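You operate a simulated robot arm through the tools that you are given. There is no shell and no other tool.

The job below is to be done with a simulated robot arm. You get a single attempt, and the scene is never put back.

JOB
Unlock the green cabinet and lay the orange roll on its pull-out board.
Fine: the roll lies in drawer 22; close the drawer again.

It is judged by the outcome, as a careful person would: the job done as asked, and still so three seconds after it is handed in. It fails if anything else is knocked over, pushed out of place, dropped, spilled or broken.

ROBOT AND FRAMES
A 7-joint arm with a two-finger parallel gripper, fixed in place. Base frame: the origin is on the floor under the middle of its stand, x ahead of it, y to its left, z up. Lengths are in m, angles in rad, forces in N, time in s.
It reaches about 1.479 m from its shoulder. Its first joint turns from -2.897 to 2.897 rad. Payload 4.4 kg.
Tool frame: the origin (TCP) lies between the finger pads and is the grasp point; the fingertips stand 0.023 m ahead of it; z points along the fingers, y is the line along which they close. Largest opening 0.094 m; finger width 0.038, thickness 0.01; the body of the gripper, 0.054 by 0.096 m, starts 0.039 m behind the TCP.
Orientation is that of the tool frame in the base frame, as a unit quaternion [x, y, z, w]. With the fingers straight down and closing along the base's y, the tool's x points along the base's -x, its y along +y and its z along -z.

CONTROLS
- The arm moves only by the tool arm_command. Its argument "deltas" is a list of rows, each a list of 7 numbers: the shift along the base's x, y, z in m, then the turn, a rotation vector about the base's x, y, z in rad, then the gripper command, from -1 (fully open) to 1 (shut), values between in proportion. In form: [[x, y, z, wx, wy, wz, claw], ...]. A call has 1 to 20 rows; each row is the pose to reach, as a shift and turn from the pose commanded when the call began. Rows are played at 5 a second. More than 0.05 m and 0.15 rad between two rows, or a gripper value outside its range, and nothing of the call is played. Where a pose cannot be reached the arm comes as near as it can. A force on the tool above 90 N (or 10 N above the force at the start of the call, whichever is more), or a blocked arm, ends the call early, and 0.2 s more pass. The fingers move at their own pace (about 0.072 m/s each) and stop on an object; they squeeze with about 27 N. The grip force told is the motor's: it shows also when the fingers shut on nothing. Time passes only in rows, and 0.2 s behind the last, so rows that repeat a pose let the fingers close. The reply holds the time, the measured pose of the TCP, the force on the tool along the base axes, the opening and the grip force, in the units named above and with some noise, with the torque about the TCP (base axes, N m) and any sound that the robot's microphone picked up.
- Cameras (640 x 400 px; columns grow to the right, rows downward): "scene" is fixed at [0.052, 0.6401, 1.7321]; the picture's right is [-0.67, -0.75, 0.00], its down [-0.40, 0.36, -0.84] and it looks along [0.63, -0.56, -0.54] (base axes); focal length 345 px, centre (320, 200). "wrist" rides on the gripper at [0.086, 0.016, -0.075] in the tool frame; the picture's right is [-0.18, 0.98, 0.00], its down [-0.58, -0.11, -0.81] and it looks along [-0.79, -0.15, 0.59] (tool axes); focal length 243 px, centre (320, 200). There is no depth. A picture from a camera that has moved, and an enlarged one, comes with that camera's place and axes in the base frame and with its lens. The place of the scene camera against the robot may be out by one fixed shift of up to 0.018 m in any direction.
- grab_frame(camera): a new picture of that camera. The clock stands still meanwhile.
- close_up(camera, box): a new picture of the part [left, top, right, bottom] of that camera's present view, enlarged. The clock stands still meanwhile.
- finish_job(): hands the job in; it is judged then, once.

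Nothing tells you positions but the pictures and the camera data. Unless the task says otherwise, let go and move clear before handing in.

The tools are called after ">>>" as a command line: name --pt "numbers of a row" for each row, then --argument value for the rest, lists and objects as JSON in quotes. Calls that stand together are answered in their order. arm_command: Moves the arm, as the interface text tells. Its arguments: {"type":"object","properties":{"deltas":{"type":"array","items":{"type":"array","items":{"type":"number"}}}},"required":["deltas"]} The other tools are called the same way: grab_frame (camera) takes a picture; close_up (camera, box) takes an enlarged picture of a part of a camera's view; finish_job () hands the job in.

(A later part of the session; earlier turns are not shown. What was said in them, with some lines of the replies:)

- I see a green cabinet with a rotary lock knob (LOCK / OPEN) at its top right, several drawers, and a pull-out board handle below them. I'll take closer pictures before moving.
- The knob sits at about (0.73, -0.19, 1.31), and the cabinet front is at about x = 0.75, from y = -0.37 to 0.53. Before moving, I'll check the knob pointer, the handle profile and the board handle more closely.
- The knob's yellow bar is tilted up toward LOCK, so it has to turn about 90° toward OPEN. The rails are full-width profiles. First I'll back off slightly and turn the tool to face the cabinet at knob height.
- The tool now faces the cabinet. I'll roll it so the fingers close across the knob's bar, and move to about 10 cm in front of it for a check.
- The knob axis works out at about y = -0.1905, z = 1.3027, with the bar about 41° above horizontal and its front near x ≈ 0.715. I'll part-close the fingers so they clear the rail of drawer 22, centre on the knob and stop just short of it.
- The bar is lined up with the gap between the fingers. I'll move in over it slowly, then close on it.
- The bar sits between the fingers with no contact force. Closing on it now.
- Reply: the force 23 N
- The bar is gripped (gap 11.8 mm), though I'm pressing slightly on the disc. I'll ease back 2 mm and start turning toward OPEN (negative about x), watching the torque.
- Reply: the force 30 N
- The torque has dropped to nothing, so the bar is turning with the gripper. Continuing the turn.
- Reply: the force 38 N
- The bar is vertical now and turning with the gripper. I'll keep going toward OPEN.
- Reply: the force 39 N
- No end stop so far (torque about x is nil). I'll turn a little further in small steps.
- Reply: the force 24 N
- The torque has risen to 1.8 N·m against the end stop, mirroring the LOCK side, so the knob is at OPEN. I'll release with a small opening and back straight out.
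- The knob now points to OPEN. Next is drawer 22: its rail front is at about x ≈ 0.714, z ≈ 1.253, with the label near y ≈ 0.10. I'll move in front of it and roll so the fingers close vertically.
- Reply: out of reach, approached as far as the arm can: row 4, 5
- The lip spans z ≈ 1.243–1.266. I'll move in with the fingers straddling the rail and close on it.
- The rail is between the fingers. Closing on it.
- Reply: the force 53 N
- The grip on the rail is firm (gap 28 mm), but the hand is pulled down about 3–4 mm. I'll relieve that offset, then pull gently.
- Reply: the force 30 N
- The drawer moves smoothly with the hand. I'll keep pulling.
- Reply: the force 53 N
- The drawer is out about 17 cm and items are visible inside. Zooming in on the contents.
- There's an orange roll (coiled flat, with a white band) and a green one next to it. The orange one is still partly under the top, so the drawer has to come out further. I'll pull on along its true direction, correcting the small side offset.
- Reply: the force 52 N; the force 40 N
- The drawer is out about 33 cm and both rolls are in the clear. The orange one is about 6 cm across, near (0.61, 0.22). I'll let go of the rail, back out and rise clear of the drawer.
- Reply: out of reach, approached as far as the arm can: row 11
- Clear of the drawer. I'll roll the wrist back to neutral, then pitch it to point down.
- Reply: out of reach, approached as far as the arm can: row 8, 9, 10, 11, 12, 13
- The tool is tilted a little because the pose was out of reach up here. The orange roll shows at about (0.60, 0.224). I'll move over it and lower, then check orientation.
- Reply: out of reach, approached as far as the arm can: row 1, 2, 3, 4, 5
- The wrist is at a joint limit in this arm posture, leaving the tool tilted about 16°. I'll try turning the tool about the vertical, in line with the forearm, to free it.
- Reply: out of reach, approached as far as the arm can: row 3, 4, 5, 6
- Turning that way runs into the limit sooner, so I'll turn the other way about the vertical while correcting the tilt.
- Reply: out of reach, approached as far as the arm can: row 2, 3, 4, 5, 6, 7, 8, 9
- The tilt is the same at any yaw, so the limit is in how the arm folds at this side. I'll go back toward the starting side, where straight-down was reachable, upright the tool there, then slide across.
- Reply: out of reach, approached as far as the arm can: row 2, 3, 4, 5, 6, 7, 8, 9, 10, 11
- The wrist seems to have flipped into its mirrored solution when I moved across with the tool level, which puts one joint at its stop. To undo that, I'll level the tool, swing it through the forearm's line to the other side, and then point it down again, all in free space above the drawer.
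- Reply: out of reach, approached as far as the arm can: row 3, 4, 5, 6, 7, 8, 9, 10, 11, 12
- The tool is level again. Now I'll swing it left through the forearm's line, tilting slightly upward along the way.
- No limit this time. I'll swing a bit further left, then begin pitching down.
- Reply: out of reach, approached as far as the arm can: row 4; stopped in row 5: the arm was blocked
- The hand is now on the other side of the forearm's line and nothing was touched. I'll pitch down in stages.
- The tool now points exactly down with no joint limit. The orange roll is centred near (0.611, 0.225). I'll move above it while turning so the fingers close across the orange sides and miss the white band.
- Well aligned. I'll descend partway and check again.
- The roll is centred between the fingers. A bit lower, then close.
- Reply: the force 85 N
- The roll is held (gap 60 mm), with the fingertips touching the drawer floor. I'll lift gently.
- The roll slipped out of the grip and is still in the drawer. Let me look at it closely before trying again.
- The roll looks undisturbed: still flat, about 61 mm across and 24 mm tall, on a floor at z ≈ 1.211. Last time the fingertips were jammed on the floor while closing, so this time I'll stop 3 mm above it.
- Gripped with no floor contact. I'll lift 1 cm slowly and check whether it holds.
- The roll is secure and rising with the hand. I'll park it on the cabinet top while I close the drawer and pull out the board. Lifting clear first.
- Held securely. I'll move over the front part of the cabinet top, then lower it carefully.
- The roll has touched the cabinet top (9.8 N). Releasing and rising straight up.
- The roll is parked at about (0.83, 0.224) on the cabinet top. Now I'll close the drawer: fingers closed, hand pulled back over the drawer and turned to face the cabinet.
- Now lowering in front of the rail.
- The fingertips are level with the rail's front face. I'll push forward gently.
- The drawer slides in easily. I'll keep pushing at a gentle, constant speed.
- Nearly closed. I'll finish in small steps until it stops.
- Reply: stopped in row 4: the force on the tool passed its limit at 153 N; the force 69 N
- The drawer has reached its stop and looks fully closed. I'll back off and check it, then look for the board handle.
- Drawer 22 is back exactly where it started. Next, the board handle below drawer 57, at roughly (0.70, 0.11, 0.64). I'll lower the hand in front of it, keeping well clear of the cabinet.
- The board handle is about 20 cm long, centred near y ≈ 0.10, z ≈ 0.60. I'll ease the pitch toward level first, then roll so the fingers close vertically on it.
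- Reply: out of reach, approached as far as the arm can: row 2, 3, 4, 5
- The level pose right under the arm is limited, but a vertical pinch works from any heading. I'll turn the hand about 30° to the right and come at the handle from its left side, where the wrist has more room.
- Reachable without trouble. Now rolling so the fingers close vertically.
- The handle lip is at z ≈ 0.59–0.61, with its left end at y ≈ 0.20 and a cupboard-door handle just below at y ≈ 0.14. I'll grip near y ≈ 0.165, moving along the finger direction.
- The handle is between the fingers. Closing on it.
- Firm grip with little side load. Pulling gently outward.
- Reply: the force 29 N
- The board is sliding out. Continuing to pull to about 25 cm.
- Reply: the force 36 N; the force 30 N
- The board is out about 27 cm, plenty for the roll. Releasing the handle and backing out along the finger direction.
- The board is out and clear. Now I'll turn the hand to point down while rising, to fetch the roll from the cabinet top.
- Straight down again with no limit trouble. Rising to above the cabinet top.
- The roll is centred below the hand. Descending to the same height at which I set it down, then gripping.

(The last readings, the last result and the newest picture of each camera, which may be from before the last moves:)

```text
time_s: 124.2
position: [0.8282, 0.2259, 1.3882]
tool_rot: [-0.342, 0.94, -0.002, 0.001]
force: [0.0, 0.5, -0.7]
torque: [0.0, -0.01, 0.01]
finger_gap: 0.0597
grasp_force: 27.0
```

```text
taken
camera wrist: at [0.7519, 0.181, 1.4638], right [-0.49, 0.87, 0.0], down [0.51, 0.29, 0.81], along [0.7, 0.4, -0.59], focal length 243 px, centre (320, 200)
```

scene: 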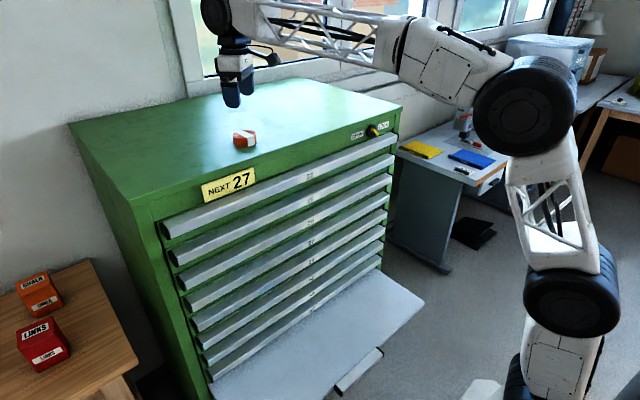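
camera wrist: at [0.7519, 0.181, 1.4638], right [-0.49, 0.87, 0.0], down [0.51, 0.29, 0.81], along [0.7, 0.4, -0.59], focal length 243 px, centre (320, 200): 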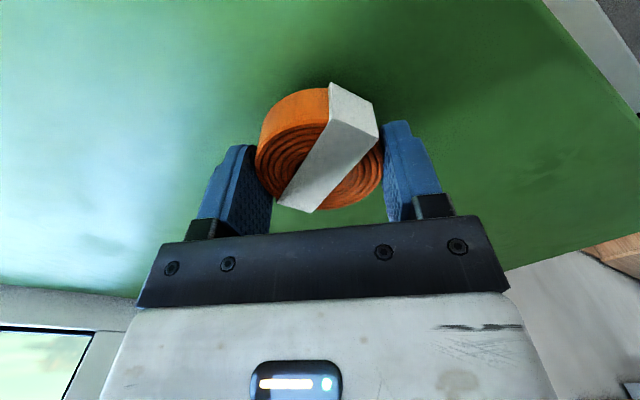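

The roll is held again. I'll lift it, bring it back in front of the cabinet and then down to the board.

>>> arm_command --pt "0 0 0.02 0 0 0 1" --pt "0 0 0.045 0 0 0 1" --pt "0 0 0.07 0 0 0 1" --pt "-0.02 0 0.09 0 0 0 1" --pt "-0.05 0 0.09 0 0 0 1" --pt "-0.085 0 0.09 0 0 0 1" --pt "-0.12 0 0.09 0 0 0 1" --pt "-0.155 0 0.09 0 0 0 1" --pt "-0.19 0 0.09 0 0 0 1" --pt "-0.225 0 0.09 0 0 0 1" --pt "-0.26 0 0.09 0 0 0 1" --pt "-0.295 0 0.09 0 0 0 1" --pt "-0.33 0 0.09 0 0 0 1" --pt "-0.36 0 0.09 0 0 0 1" --pt "-0.375 0 0.09 0 0 0 1" --pt "-0.375 0 0.09 0 0 0 1"

>>> grab_frame --camera "wrist"

```text
time_s: 127.6
position: [0.4526, 0.224, 1.4785]
tool_rot: [-0.342, 0.94, -0.002, 0.002]
force: [-1.1, -0.5, 0.3]
torque: [0.01, 0.01, 0.01]
finger_gap: 0.06
grasp_force: 27.0
```

```text
taken
camera wrist: at [0.3763, 0.1805, 1.5536], right [-0.49, 0.87, 0.0], down [0.51, 0.29, 0.81], along [0.7, 0.4, -0.59], focal length 243 px, centre (320, 200)
```

wrist: 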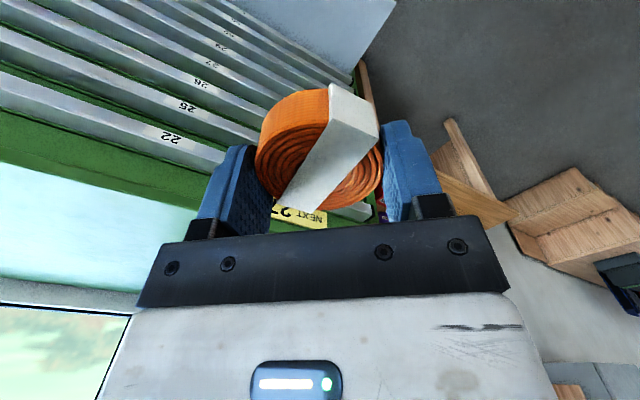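

>>> arm_command --pt "0 0 -0.02 0 0 0 1" --pt "0 0 -0.05 0 0 0 1" --pt "0 0 -0.085 0 0 0 1" --pt "0 0 -0.12 0 0 0 1" --pt "0 0 -0.155 0 0 0 1" --pt "0 0 -0.19 0 0 0 1" --pt "0 0 -0.225 0 0 0 1" --pt "0 0 -0.26 0 0 0 1" --pt "0 0 -0.295 0 0 0 1" --pt "0 0 -0.33 0 0 0 1" --pt "0 0 -0.365 0 0 0 1" --pt "0 0 -0.4 0 0 0 1" --pt "0 0 -0.435 0 0 0 1" --pt "0 0 -0.47 0 0 0 1" --pt "0 0 -0.505 0 0 0 1" --pt "0 0 -0.54 0 0 0 1" --pt "0 0 -0.57 0 0 0 1" --pt "0 0 -0.59 0 0 0 1" --pt "0 0 -0.59 0 0 0 1"

>>> grab_frame --camera "wrist"

>>> grab_frame --camera "scene"

```text
time_s: 131.6
position: [0.4523, 0.2269, 0.889]
tool_rot: [-0.342, 0.94, -0.002, 0.001]
force: [-0.7, 0.0, -0.9]
torque: [-0.04, -0.03, 0.03]
finger_gap: 0.0599
grasp_force: 27.0
```

```text
taken
camera wrist: at [0.3758, 0.1821, 0.9646], right [-0.49, 0.87, 0.0], down [0.51, 0.29, 0.81], along [0.7, 0.4, -0.59], focal length 243 px, centre (320, 200)
```

wrist: 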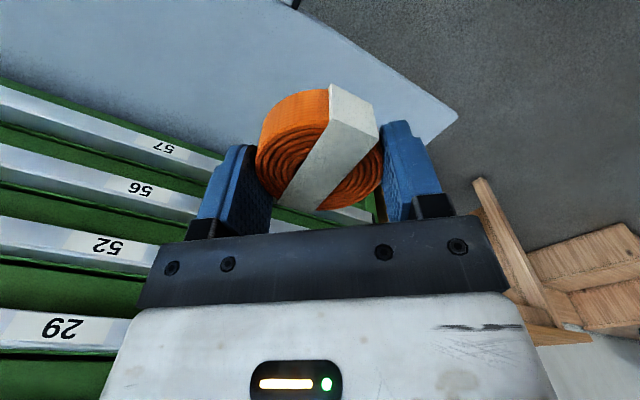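

```text
taken
```

scene: 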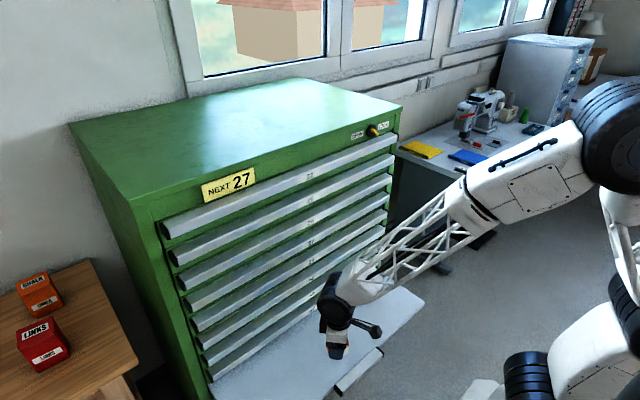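

The board spans x ≈ 0.475–0.735. I'll set the roll down near (0.58, 0.21), clear of the rails and the front edge.

>>> arm_command --pt "0.03 -0.003 0 0 0 0 1" --pt "0.06 -0.006 -0.01 0 0 0 1" --pt "0.09 -0.01 -0.03 0 0 0 1" --pt "0.115 -0.015 -0.06 0 0 0 1" --pt "0.128 -0.018 -0.09 0 0 0 1" --pt "0.128 -0.018 -0.12 0 0 0 1" --pt "0.128 -0.018 -0.15 0 0 0 1" --pt "0.128 -0.018 -0.18 0 0 0 1" --pt "0.128 -0.018 -0.2 0 0 0 1" --pt "0.128 -0.018 -0.21 0 0 0 1" --pt "0.128 -0.018 -0.21 0 0 0 1"

>>> grab_frame --camera "wrist"

>>> close_up --camera "scene" --box '[230, 270, 390, 370]'

```text
time_s: 134.0
position: [0.5807, 0.2084, 0.6792]
tool_rot: [-0.342, 0.94, -0.001, 0.001]
force: [-0.1, -0.2, -0.8]
torque: [0.0, 0.01, 0.0]
finger_gap: 0.0596
grasp_force: 26.9
```

```text
taken
camera wrist: at [0.504, 0.1649, 0.7542], right [-0.49, 0.87, 0.0], down [0.51, 0.29, 0.81], along [0.7, 0.4, -0.59], focal length 243 px, centre (320, 200)
```

wrist: 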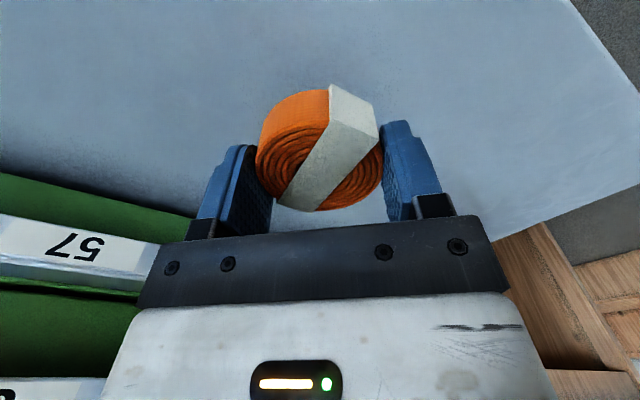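

```text
4.00 times, centred on (310, 320) of scene
camera zoom: at [0.052, 0.6401, 1.7321], right [-0.67, -0.75, 0.0], down [-0.4, 0.36, -0.84], along [0.63, -0.56, -0.54], focal length 1380 px, centre (360, -280)
```

zoom: 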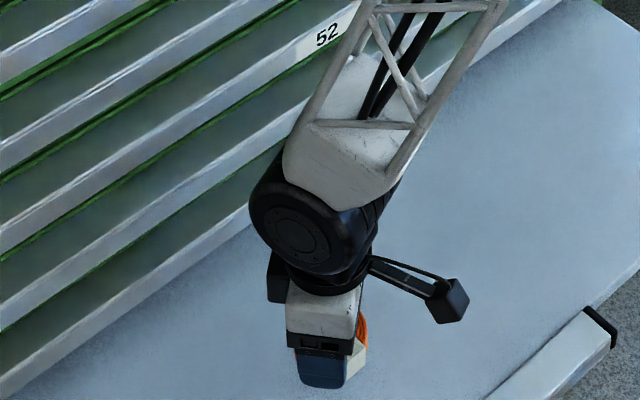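

Over the board. Lowering carefully until it touches.

>>> arm_command --pt "0 0 -0.006 0 0 0 1" --pt "0 0 -0.012 0 0 0 1" --pt "0 0 -0.018 0 0 0 1" --pt "0 0 -0.021 0 0 0 1" --pt "0 0 -0.024 0 0 0 1"

>>> close_up --camera "scene" --box '[270, 320, 350, 370]'

```text
time_s: 135.2
position: [0.5811, 0.2085, 0.6554]
tool_rot: [-0.342, 0.94, -0.001, 0.001]
force: [-0.3, -0.9, -0.2]
torque: [0.0, 0.03, -0.01]
finger_gap: 0.0601
grasp_force: 26.8
```

```text
8.00 times, centred on (310, 345) of scene
camera zoom: at [0.052, 0.6401, 1.7321], right [-0.67, -0.75, 0.0], down [-0.4, 0.36, -0.84], along [0.63, -0.56, -0.54], focal length 2760 px, centre (400, -960)
```

zoom: 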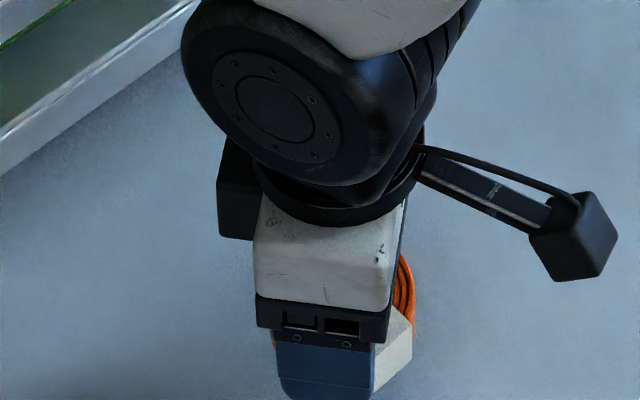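

>>> arm_command --pt "0 0 -0.002 0 0 0 1" --pt "0 0 -0.004 0 0 0 1" --pt "0 0 -0.006 0 0 0 1"

```text
time_s: 136.0
position: [0.5812, 0.2076, 0.6506]
tool_rot: [-0.343, 0.939, -0.002, 0.001]
force: [0.2, 1.4, -0.7]
torque: [-0.01, -0.05, 0.01]
finger_gap: 0.0595
grasp_force: 27.0
```

>>> arm_command --pt "0 0 -0.0015 0 0 0 1" --pt "0 0 -0.003 0 0 0 1" --pt "0 0 -0.0045 0 0 0 1"

```text
time_s: 136.8
position: [0.5804, 0.2076, 0.6455]
tool_rot: [-0.342, 0.94, -0.001, 0.001]
force: [-0.4, 0.2, -0.2]
torque: [0.01, 0.02, -0.02]
finger_gap: 0.0599
grasp_force: 26.9
```

>>> arm_command --pt "0 0 -0.001 0 0 0 1" --pt "0 0 -0.002 0 0 0 1" --pt "0 0 -0.003 0 0 0 1"

>>> close_up --camera "scene" --box '[270, 330, 350, 380]'

```text
time_s: 137.6
position: [0.5823, 0.2075, 0.6423]
tool_rot: [-0.342, 0.94, -0.002, 0.001]
force: [-0.3, -0.2, -0.3]
torque: [0.02, 0.01, -0.01]
finger_gap: 0.0597
grasp_force: 27.5
```

```text
8.00 times, centred on (310, 355) of scene
camera zoom: at [0.052, 0.6401, 1.7321], right [-0.67, -0.75, 0.0], down [-0.4, 0.36, -0.84], along [0.63, -0.56, -0.54], focal length 2760 px, centre (400, -1040)
```

zoom: 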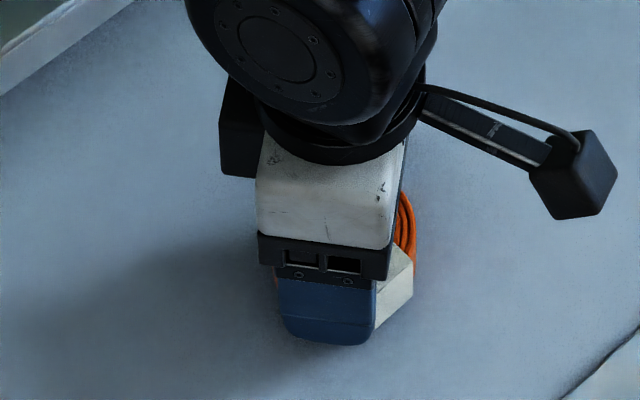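

>>> arm_command --pt "0 0 -0.001 0 0 0 1" --pt "0 0 -0.002 0 0 0 1" --pt "0 0 -0.003 0 0 0 1"

```text
time_s: 138.4
position: [0.5818, 0.2073, 0.6396]
tool_rot: [-0.343, 0.94, -0.001, 0.0]
force: [-0.5, 1.2, -1.9]
torque: [0.01, 0.03, 0.02]
finger_gap: 0.06
grasp_force: 26.9
```

>>> arm_command --pt "0 0 -0.001 0 0 0 1" --pt "0 0 -0.002 0 0 0 1" --pt "0 0 -0.003 0 0 0 1"

>>> close_up --camera "wrist" --box '[200, 60, 440, 210]'

```text
time_s: 139.2
position: [0.5821, 0.2069, 0.6362]
tool_rot: [-0.342, 0.94, -0.001, 0.002]
force: [0.0, -0.2, -0.7]
torque: [-0.01, 0.01, 0.0]
finger_gap: 0.0597
grasp_force: 26.8
```

```text
2.67 times, centred on (320, 135) of wrist
camera zoom: at [0.5045, 0.1631, 0.7108], right [-0.49, 0.87, 0.0], down [0.51, 0.29, 0.81], along [0.7, 0.4, -0.59], focal length 647 px, centre (320, 373)
```

zoom: 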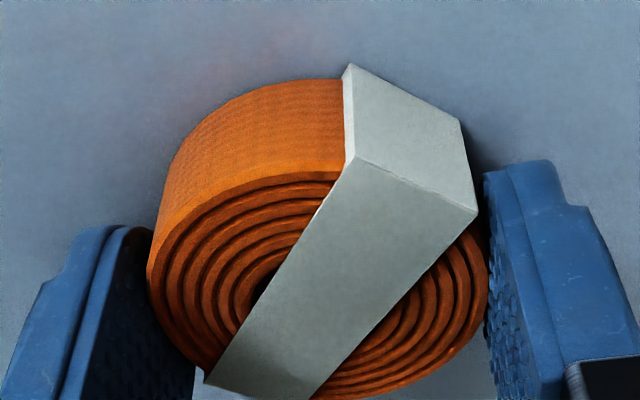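

>>> arm_command --pt "0 0 -0.001 0 0 0 1" --pt "0 0 -0.002 0 0 0 1" --pt "0 0 -0.0025 0 0 0 1"

```text
time_s: 140.0
position: [0.5823, 0.2068, 0.6349]
tool_rot: [-0.342, 0.94, -0.002, 0.003]
force: [2.2, -6.5, 35.6]
torque: [-0.1, -0.08, -0.01]
finger_gap: 0.0605
grasp_force: 27.2
```

The roll has touched the board. I'll ease off the pressure, release and rise straight up.

>>> arm_command --pt "0 0 0.001 0 0 0 1" --pt "0 0 0.001 0 0 0 0.2" --pt "0 0 0.001 0 0 0 -0.2" --pt "0 0 0.001 0 0 0 -0.7" --pt "0 0 0.001 0 0 0 -1" --pt "0 0 0.01 0 0 0 -1" --pt "0 0 0.03 0 0 0 -1" --pt "0 0 0.06 0 0 0 -1" --pt "0 0 0.1 0 0 0 -1"

>>> grab_frame --camera "wrist"

>>> grab_frame --camera "scene"

```text
time_s: 142.0
position: [0.5806, 0.208, 0.733]
tool_rot: [-0.343, 0.939, -0.002, 0.0]
force: [0.3, 0.1, 0.2]
torque: [-0.02, -0.03, 0.0]
finger_gap: 0.0941
grasp_force: 0.1
```

```text
taken
camera wrist: at [0.5047, 0.1644, 0.8083], right [-0.49, 0.87, 0.0], down [0.51, 0.29, 0.81], along [0.7, 0.39, -0.59], focal length 243 px, centre (320, 200)
```

wrist: 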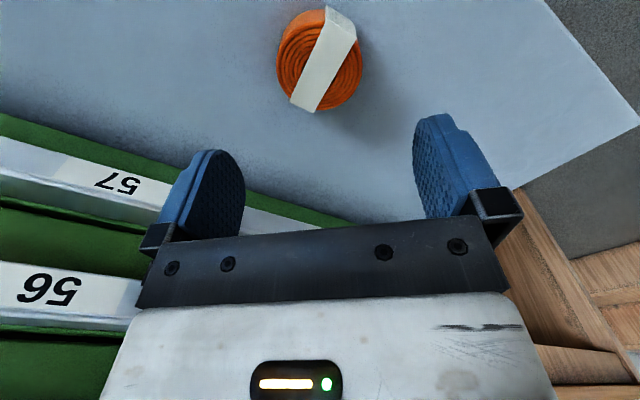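

```text
taken
```

scene: 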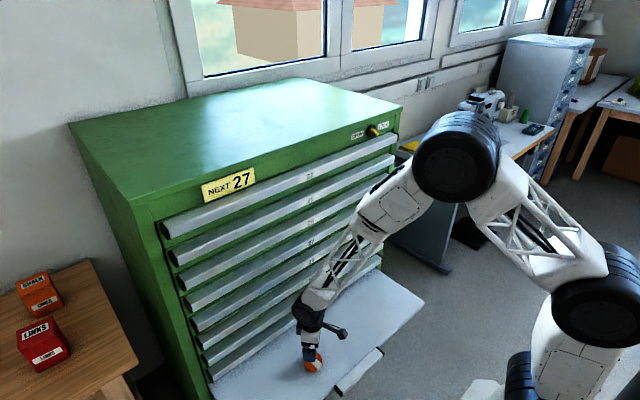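

The roll lies flat on the board. I'll move the arm up and away, then check everything.

>>> arm_command --pt "0 0 0.03 0 0 0 -1" --pt "-0.03 0 0.06 0 0 0 -1" --pt "-0.06 0 0.1 0 0 0 -1" --pt "-0.09 0 0.14 0 0 0 -1" --pt "-0.12 0 0.18 0 0 0 -1" --pt "-0.14 0 0.22 0 0 0 -1" --pt "-0.15 0 0.26 0 0 0 -1" --pt "-0.15 0 0.3 0 0 0 -1" --pt "-0.15 -0.03 0.34 0 0 0 -1" --pt "-0.15 -0.06 0.38 0 0 0 -1" --pt "-0.15 -0.09 0.42 0 0 0 -1" --pt "-0.15 -0.12 0.46 0 0 0 -1" --pt "-0.15 -0.15 0.5 0 0 0 -1" --pt "-0.15 -0.18 0.54 0 0 0 -1" --pt "-0.15 -0.21 0.58 0 0 0 -1" --pt "-0.15 -0.24 0.62 0 0 0 -1"

>>> grab_frame --camera "scene"

>>> grab_frame --camera "wrist"

```text
time_s: 145.4
position: [0.4341, -0.0325, 1.3546]
tool_rot: [-0.342, 0.94, -0.001, 0.0]
force: [-0.1, 0.4, 1.2]
torque: [0.03, 0.03, 0.0]
finger_gap: 0.0937
grasp_force: 0.1
```

```text
taken
```

scene: 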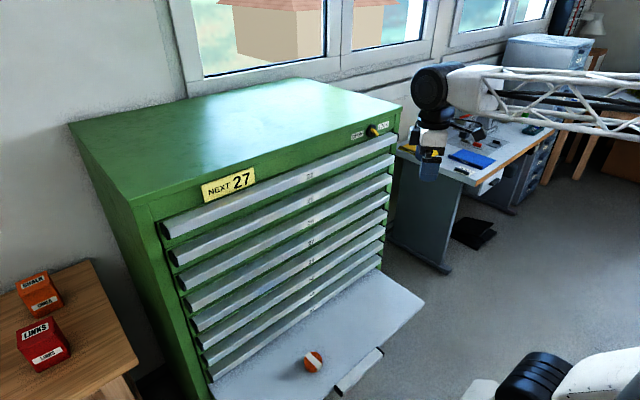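

```text
taken
camera wrist: at [0.3565, -0.0763, 1.4297], right [-0.49, 0.87, 0.0], down [0.51, 0.29, 0.81], along [0.7, 0.4, -0.59], focal length 243 px, centre (320, 200)
```

wrist: 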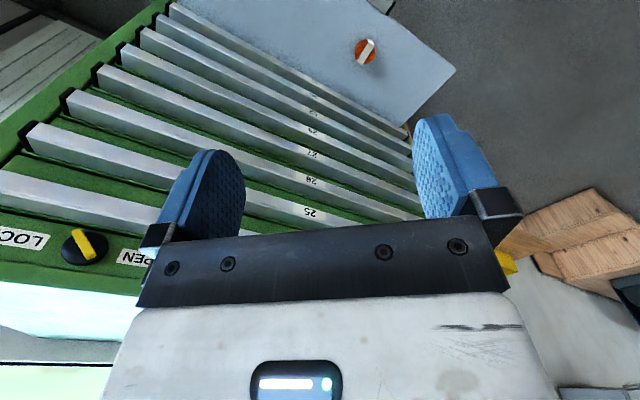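

>>> close_up --camera "scene" --box '[200, 290, 376, 400]'

>>> close_up --camera "scene" --box '[140, 110, 412, 280]'

>>> close_up --camera "scene" --box '[340, 105, 420, 155]'

```text
3.64 times, centred on (288, 345) of scene
camera zoom: at [0.052, 0.6401, 1.7321], right [-0.67, -0.75, 0.0], down [-0.4, 0.36, -0.84], along [0.63, -0.56, -0.54], focal length 1254 px, centre (436, -327)
```

zoom: 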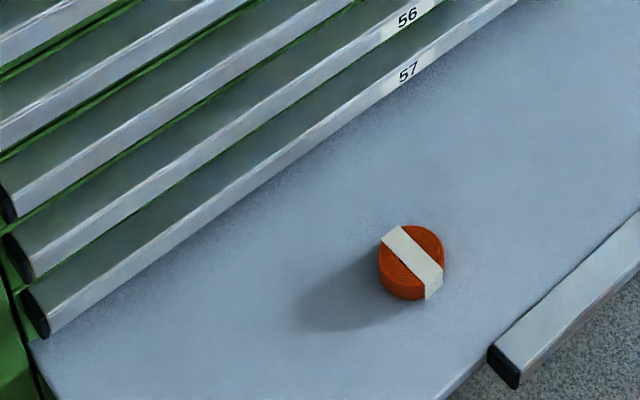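

```text
2.35 times, centred on (276, 195) of scene
camera zoom: at [0.052, 0.6401, 1.7321], right [-0.67, -0.75, 0.0], down [-0.4, 0.36, -0.84], along [0.63, -0.56, -0.54], focal length 812 px, centre (424, 212)
```

zoom: 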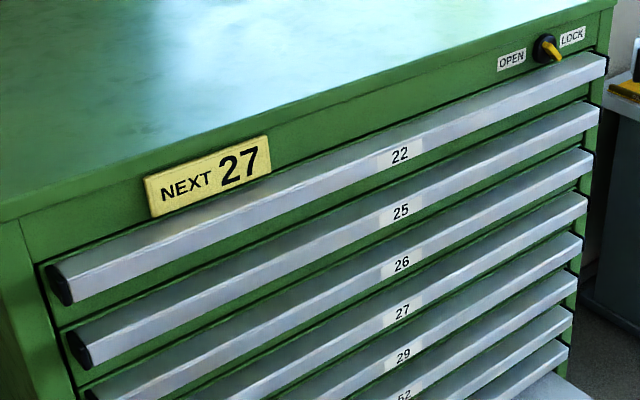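

```text
8.00 times, centred on (380, 130) of scene
camera zoom: at [0.052, 0.6401, 1.7321], right [-0.67, -0.75, 0.0], down [-0.4, 0.36, -0.84], along [0.63, -0.56, -0.54], focal length 2760 px, centre (-160, 760)
```

zoom: 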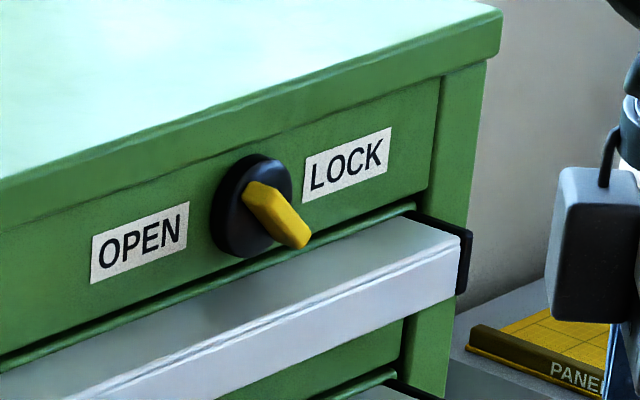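

The orange roll lies flat on the pulled-out board, drawer 22 is closed exactly as it was at the start, and the knob is at OPEN. The arm is clear and nothing else has moved, so I'm handing the job in.

>>> finish_job

```text
The job is handed in.
```

The green cabinet is unlocked and the orange roll is lying flat on its pull-out board. Drawer 22 is closed again, and the last pictures show it exactly where it started. I've handed the job in but haven't seen a verdict.

- **Lock:** the knob points to OPEN, turned until it reached its stop.
- **Board:** it is pulled out about 27 cm, with the roll well back from the front edge.
- **Roll:** my first grip slipped and the roll stayed in the drawer; the second grip held. I set it on the cabinet top for a while so I could close the drawer and pull out the board.
- **Drawer:** I pushed it in until it hit its stop. The last push briefly reached 153 N, above the 90 N cut-off, and ended that move early.
- **Green roll:** it is still in drawer 22. I didn't touch it, but I haven't seen inside the drawer since closing it.

Nothing else in view has moved, and the arm was clear of the cabinet when I handed in.
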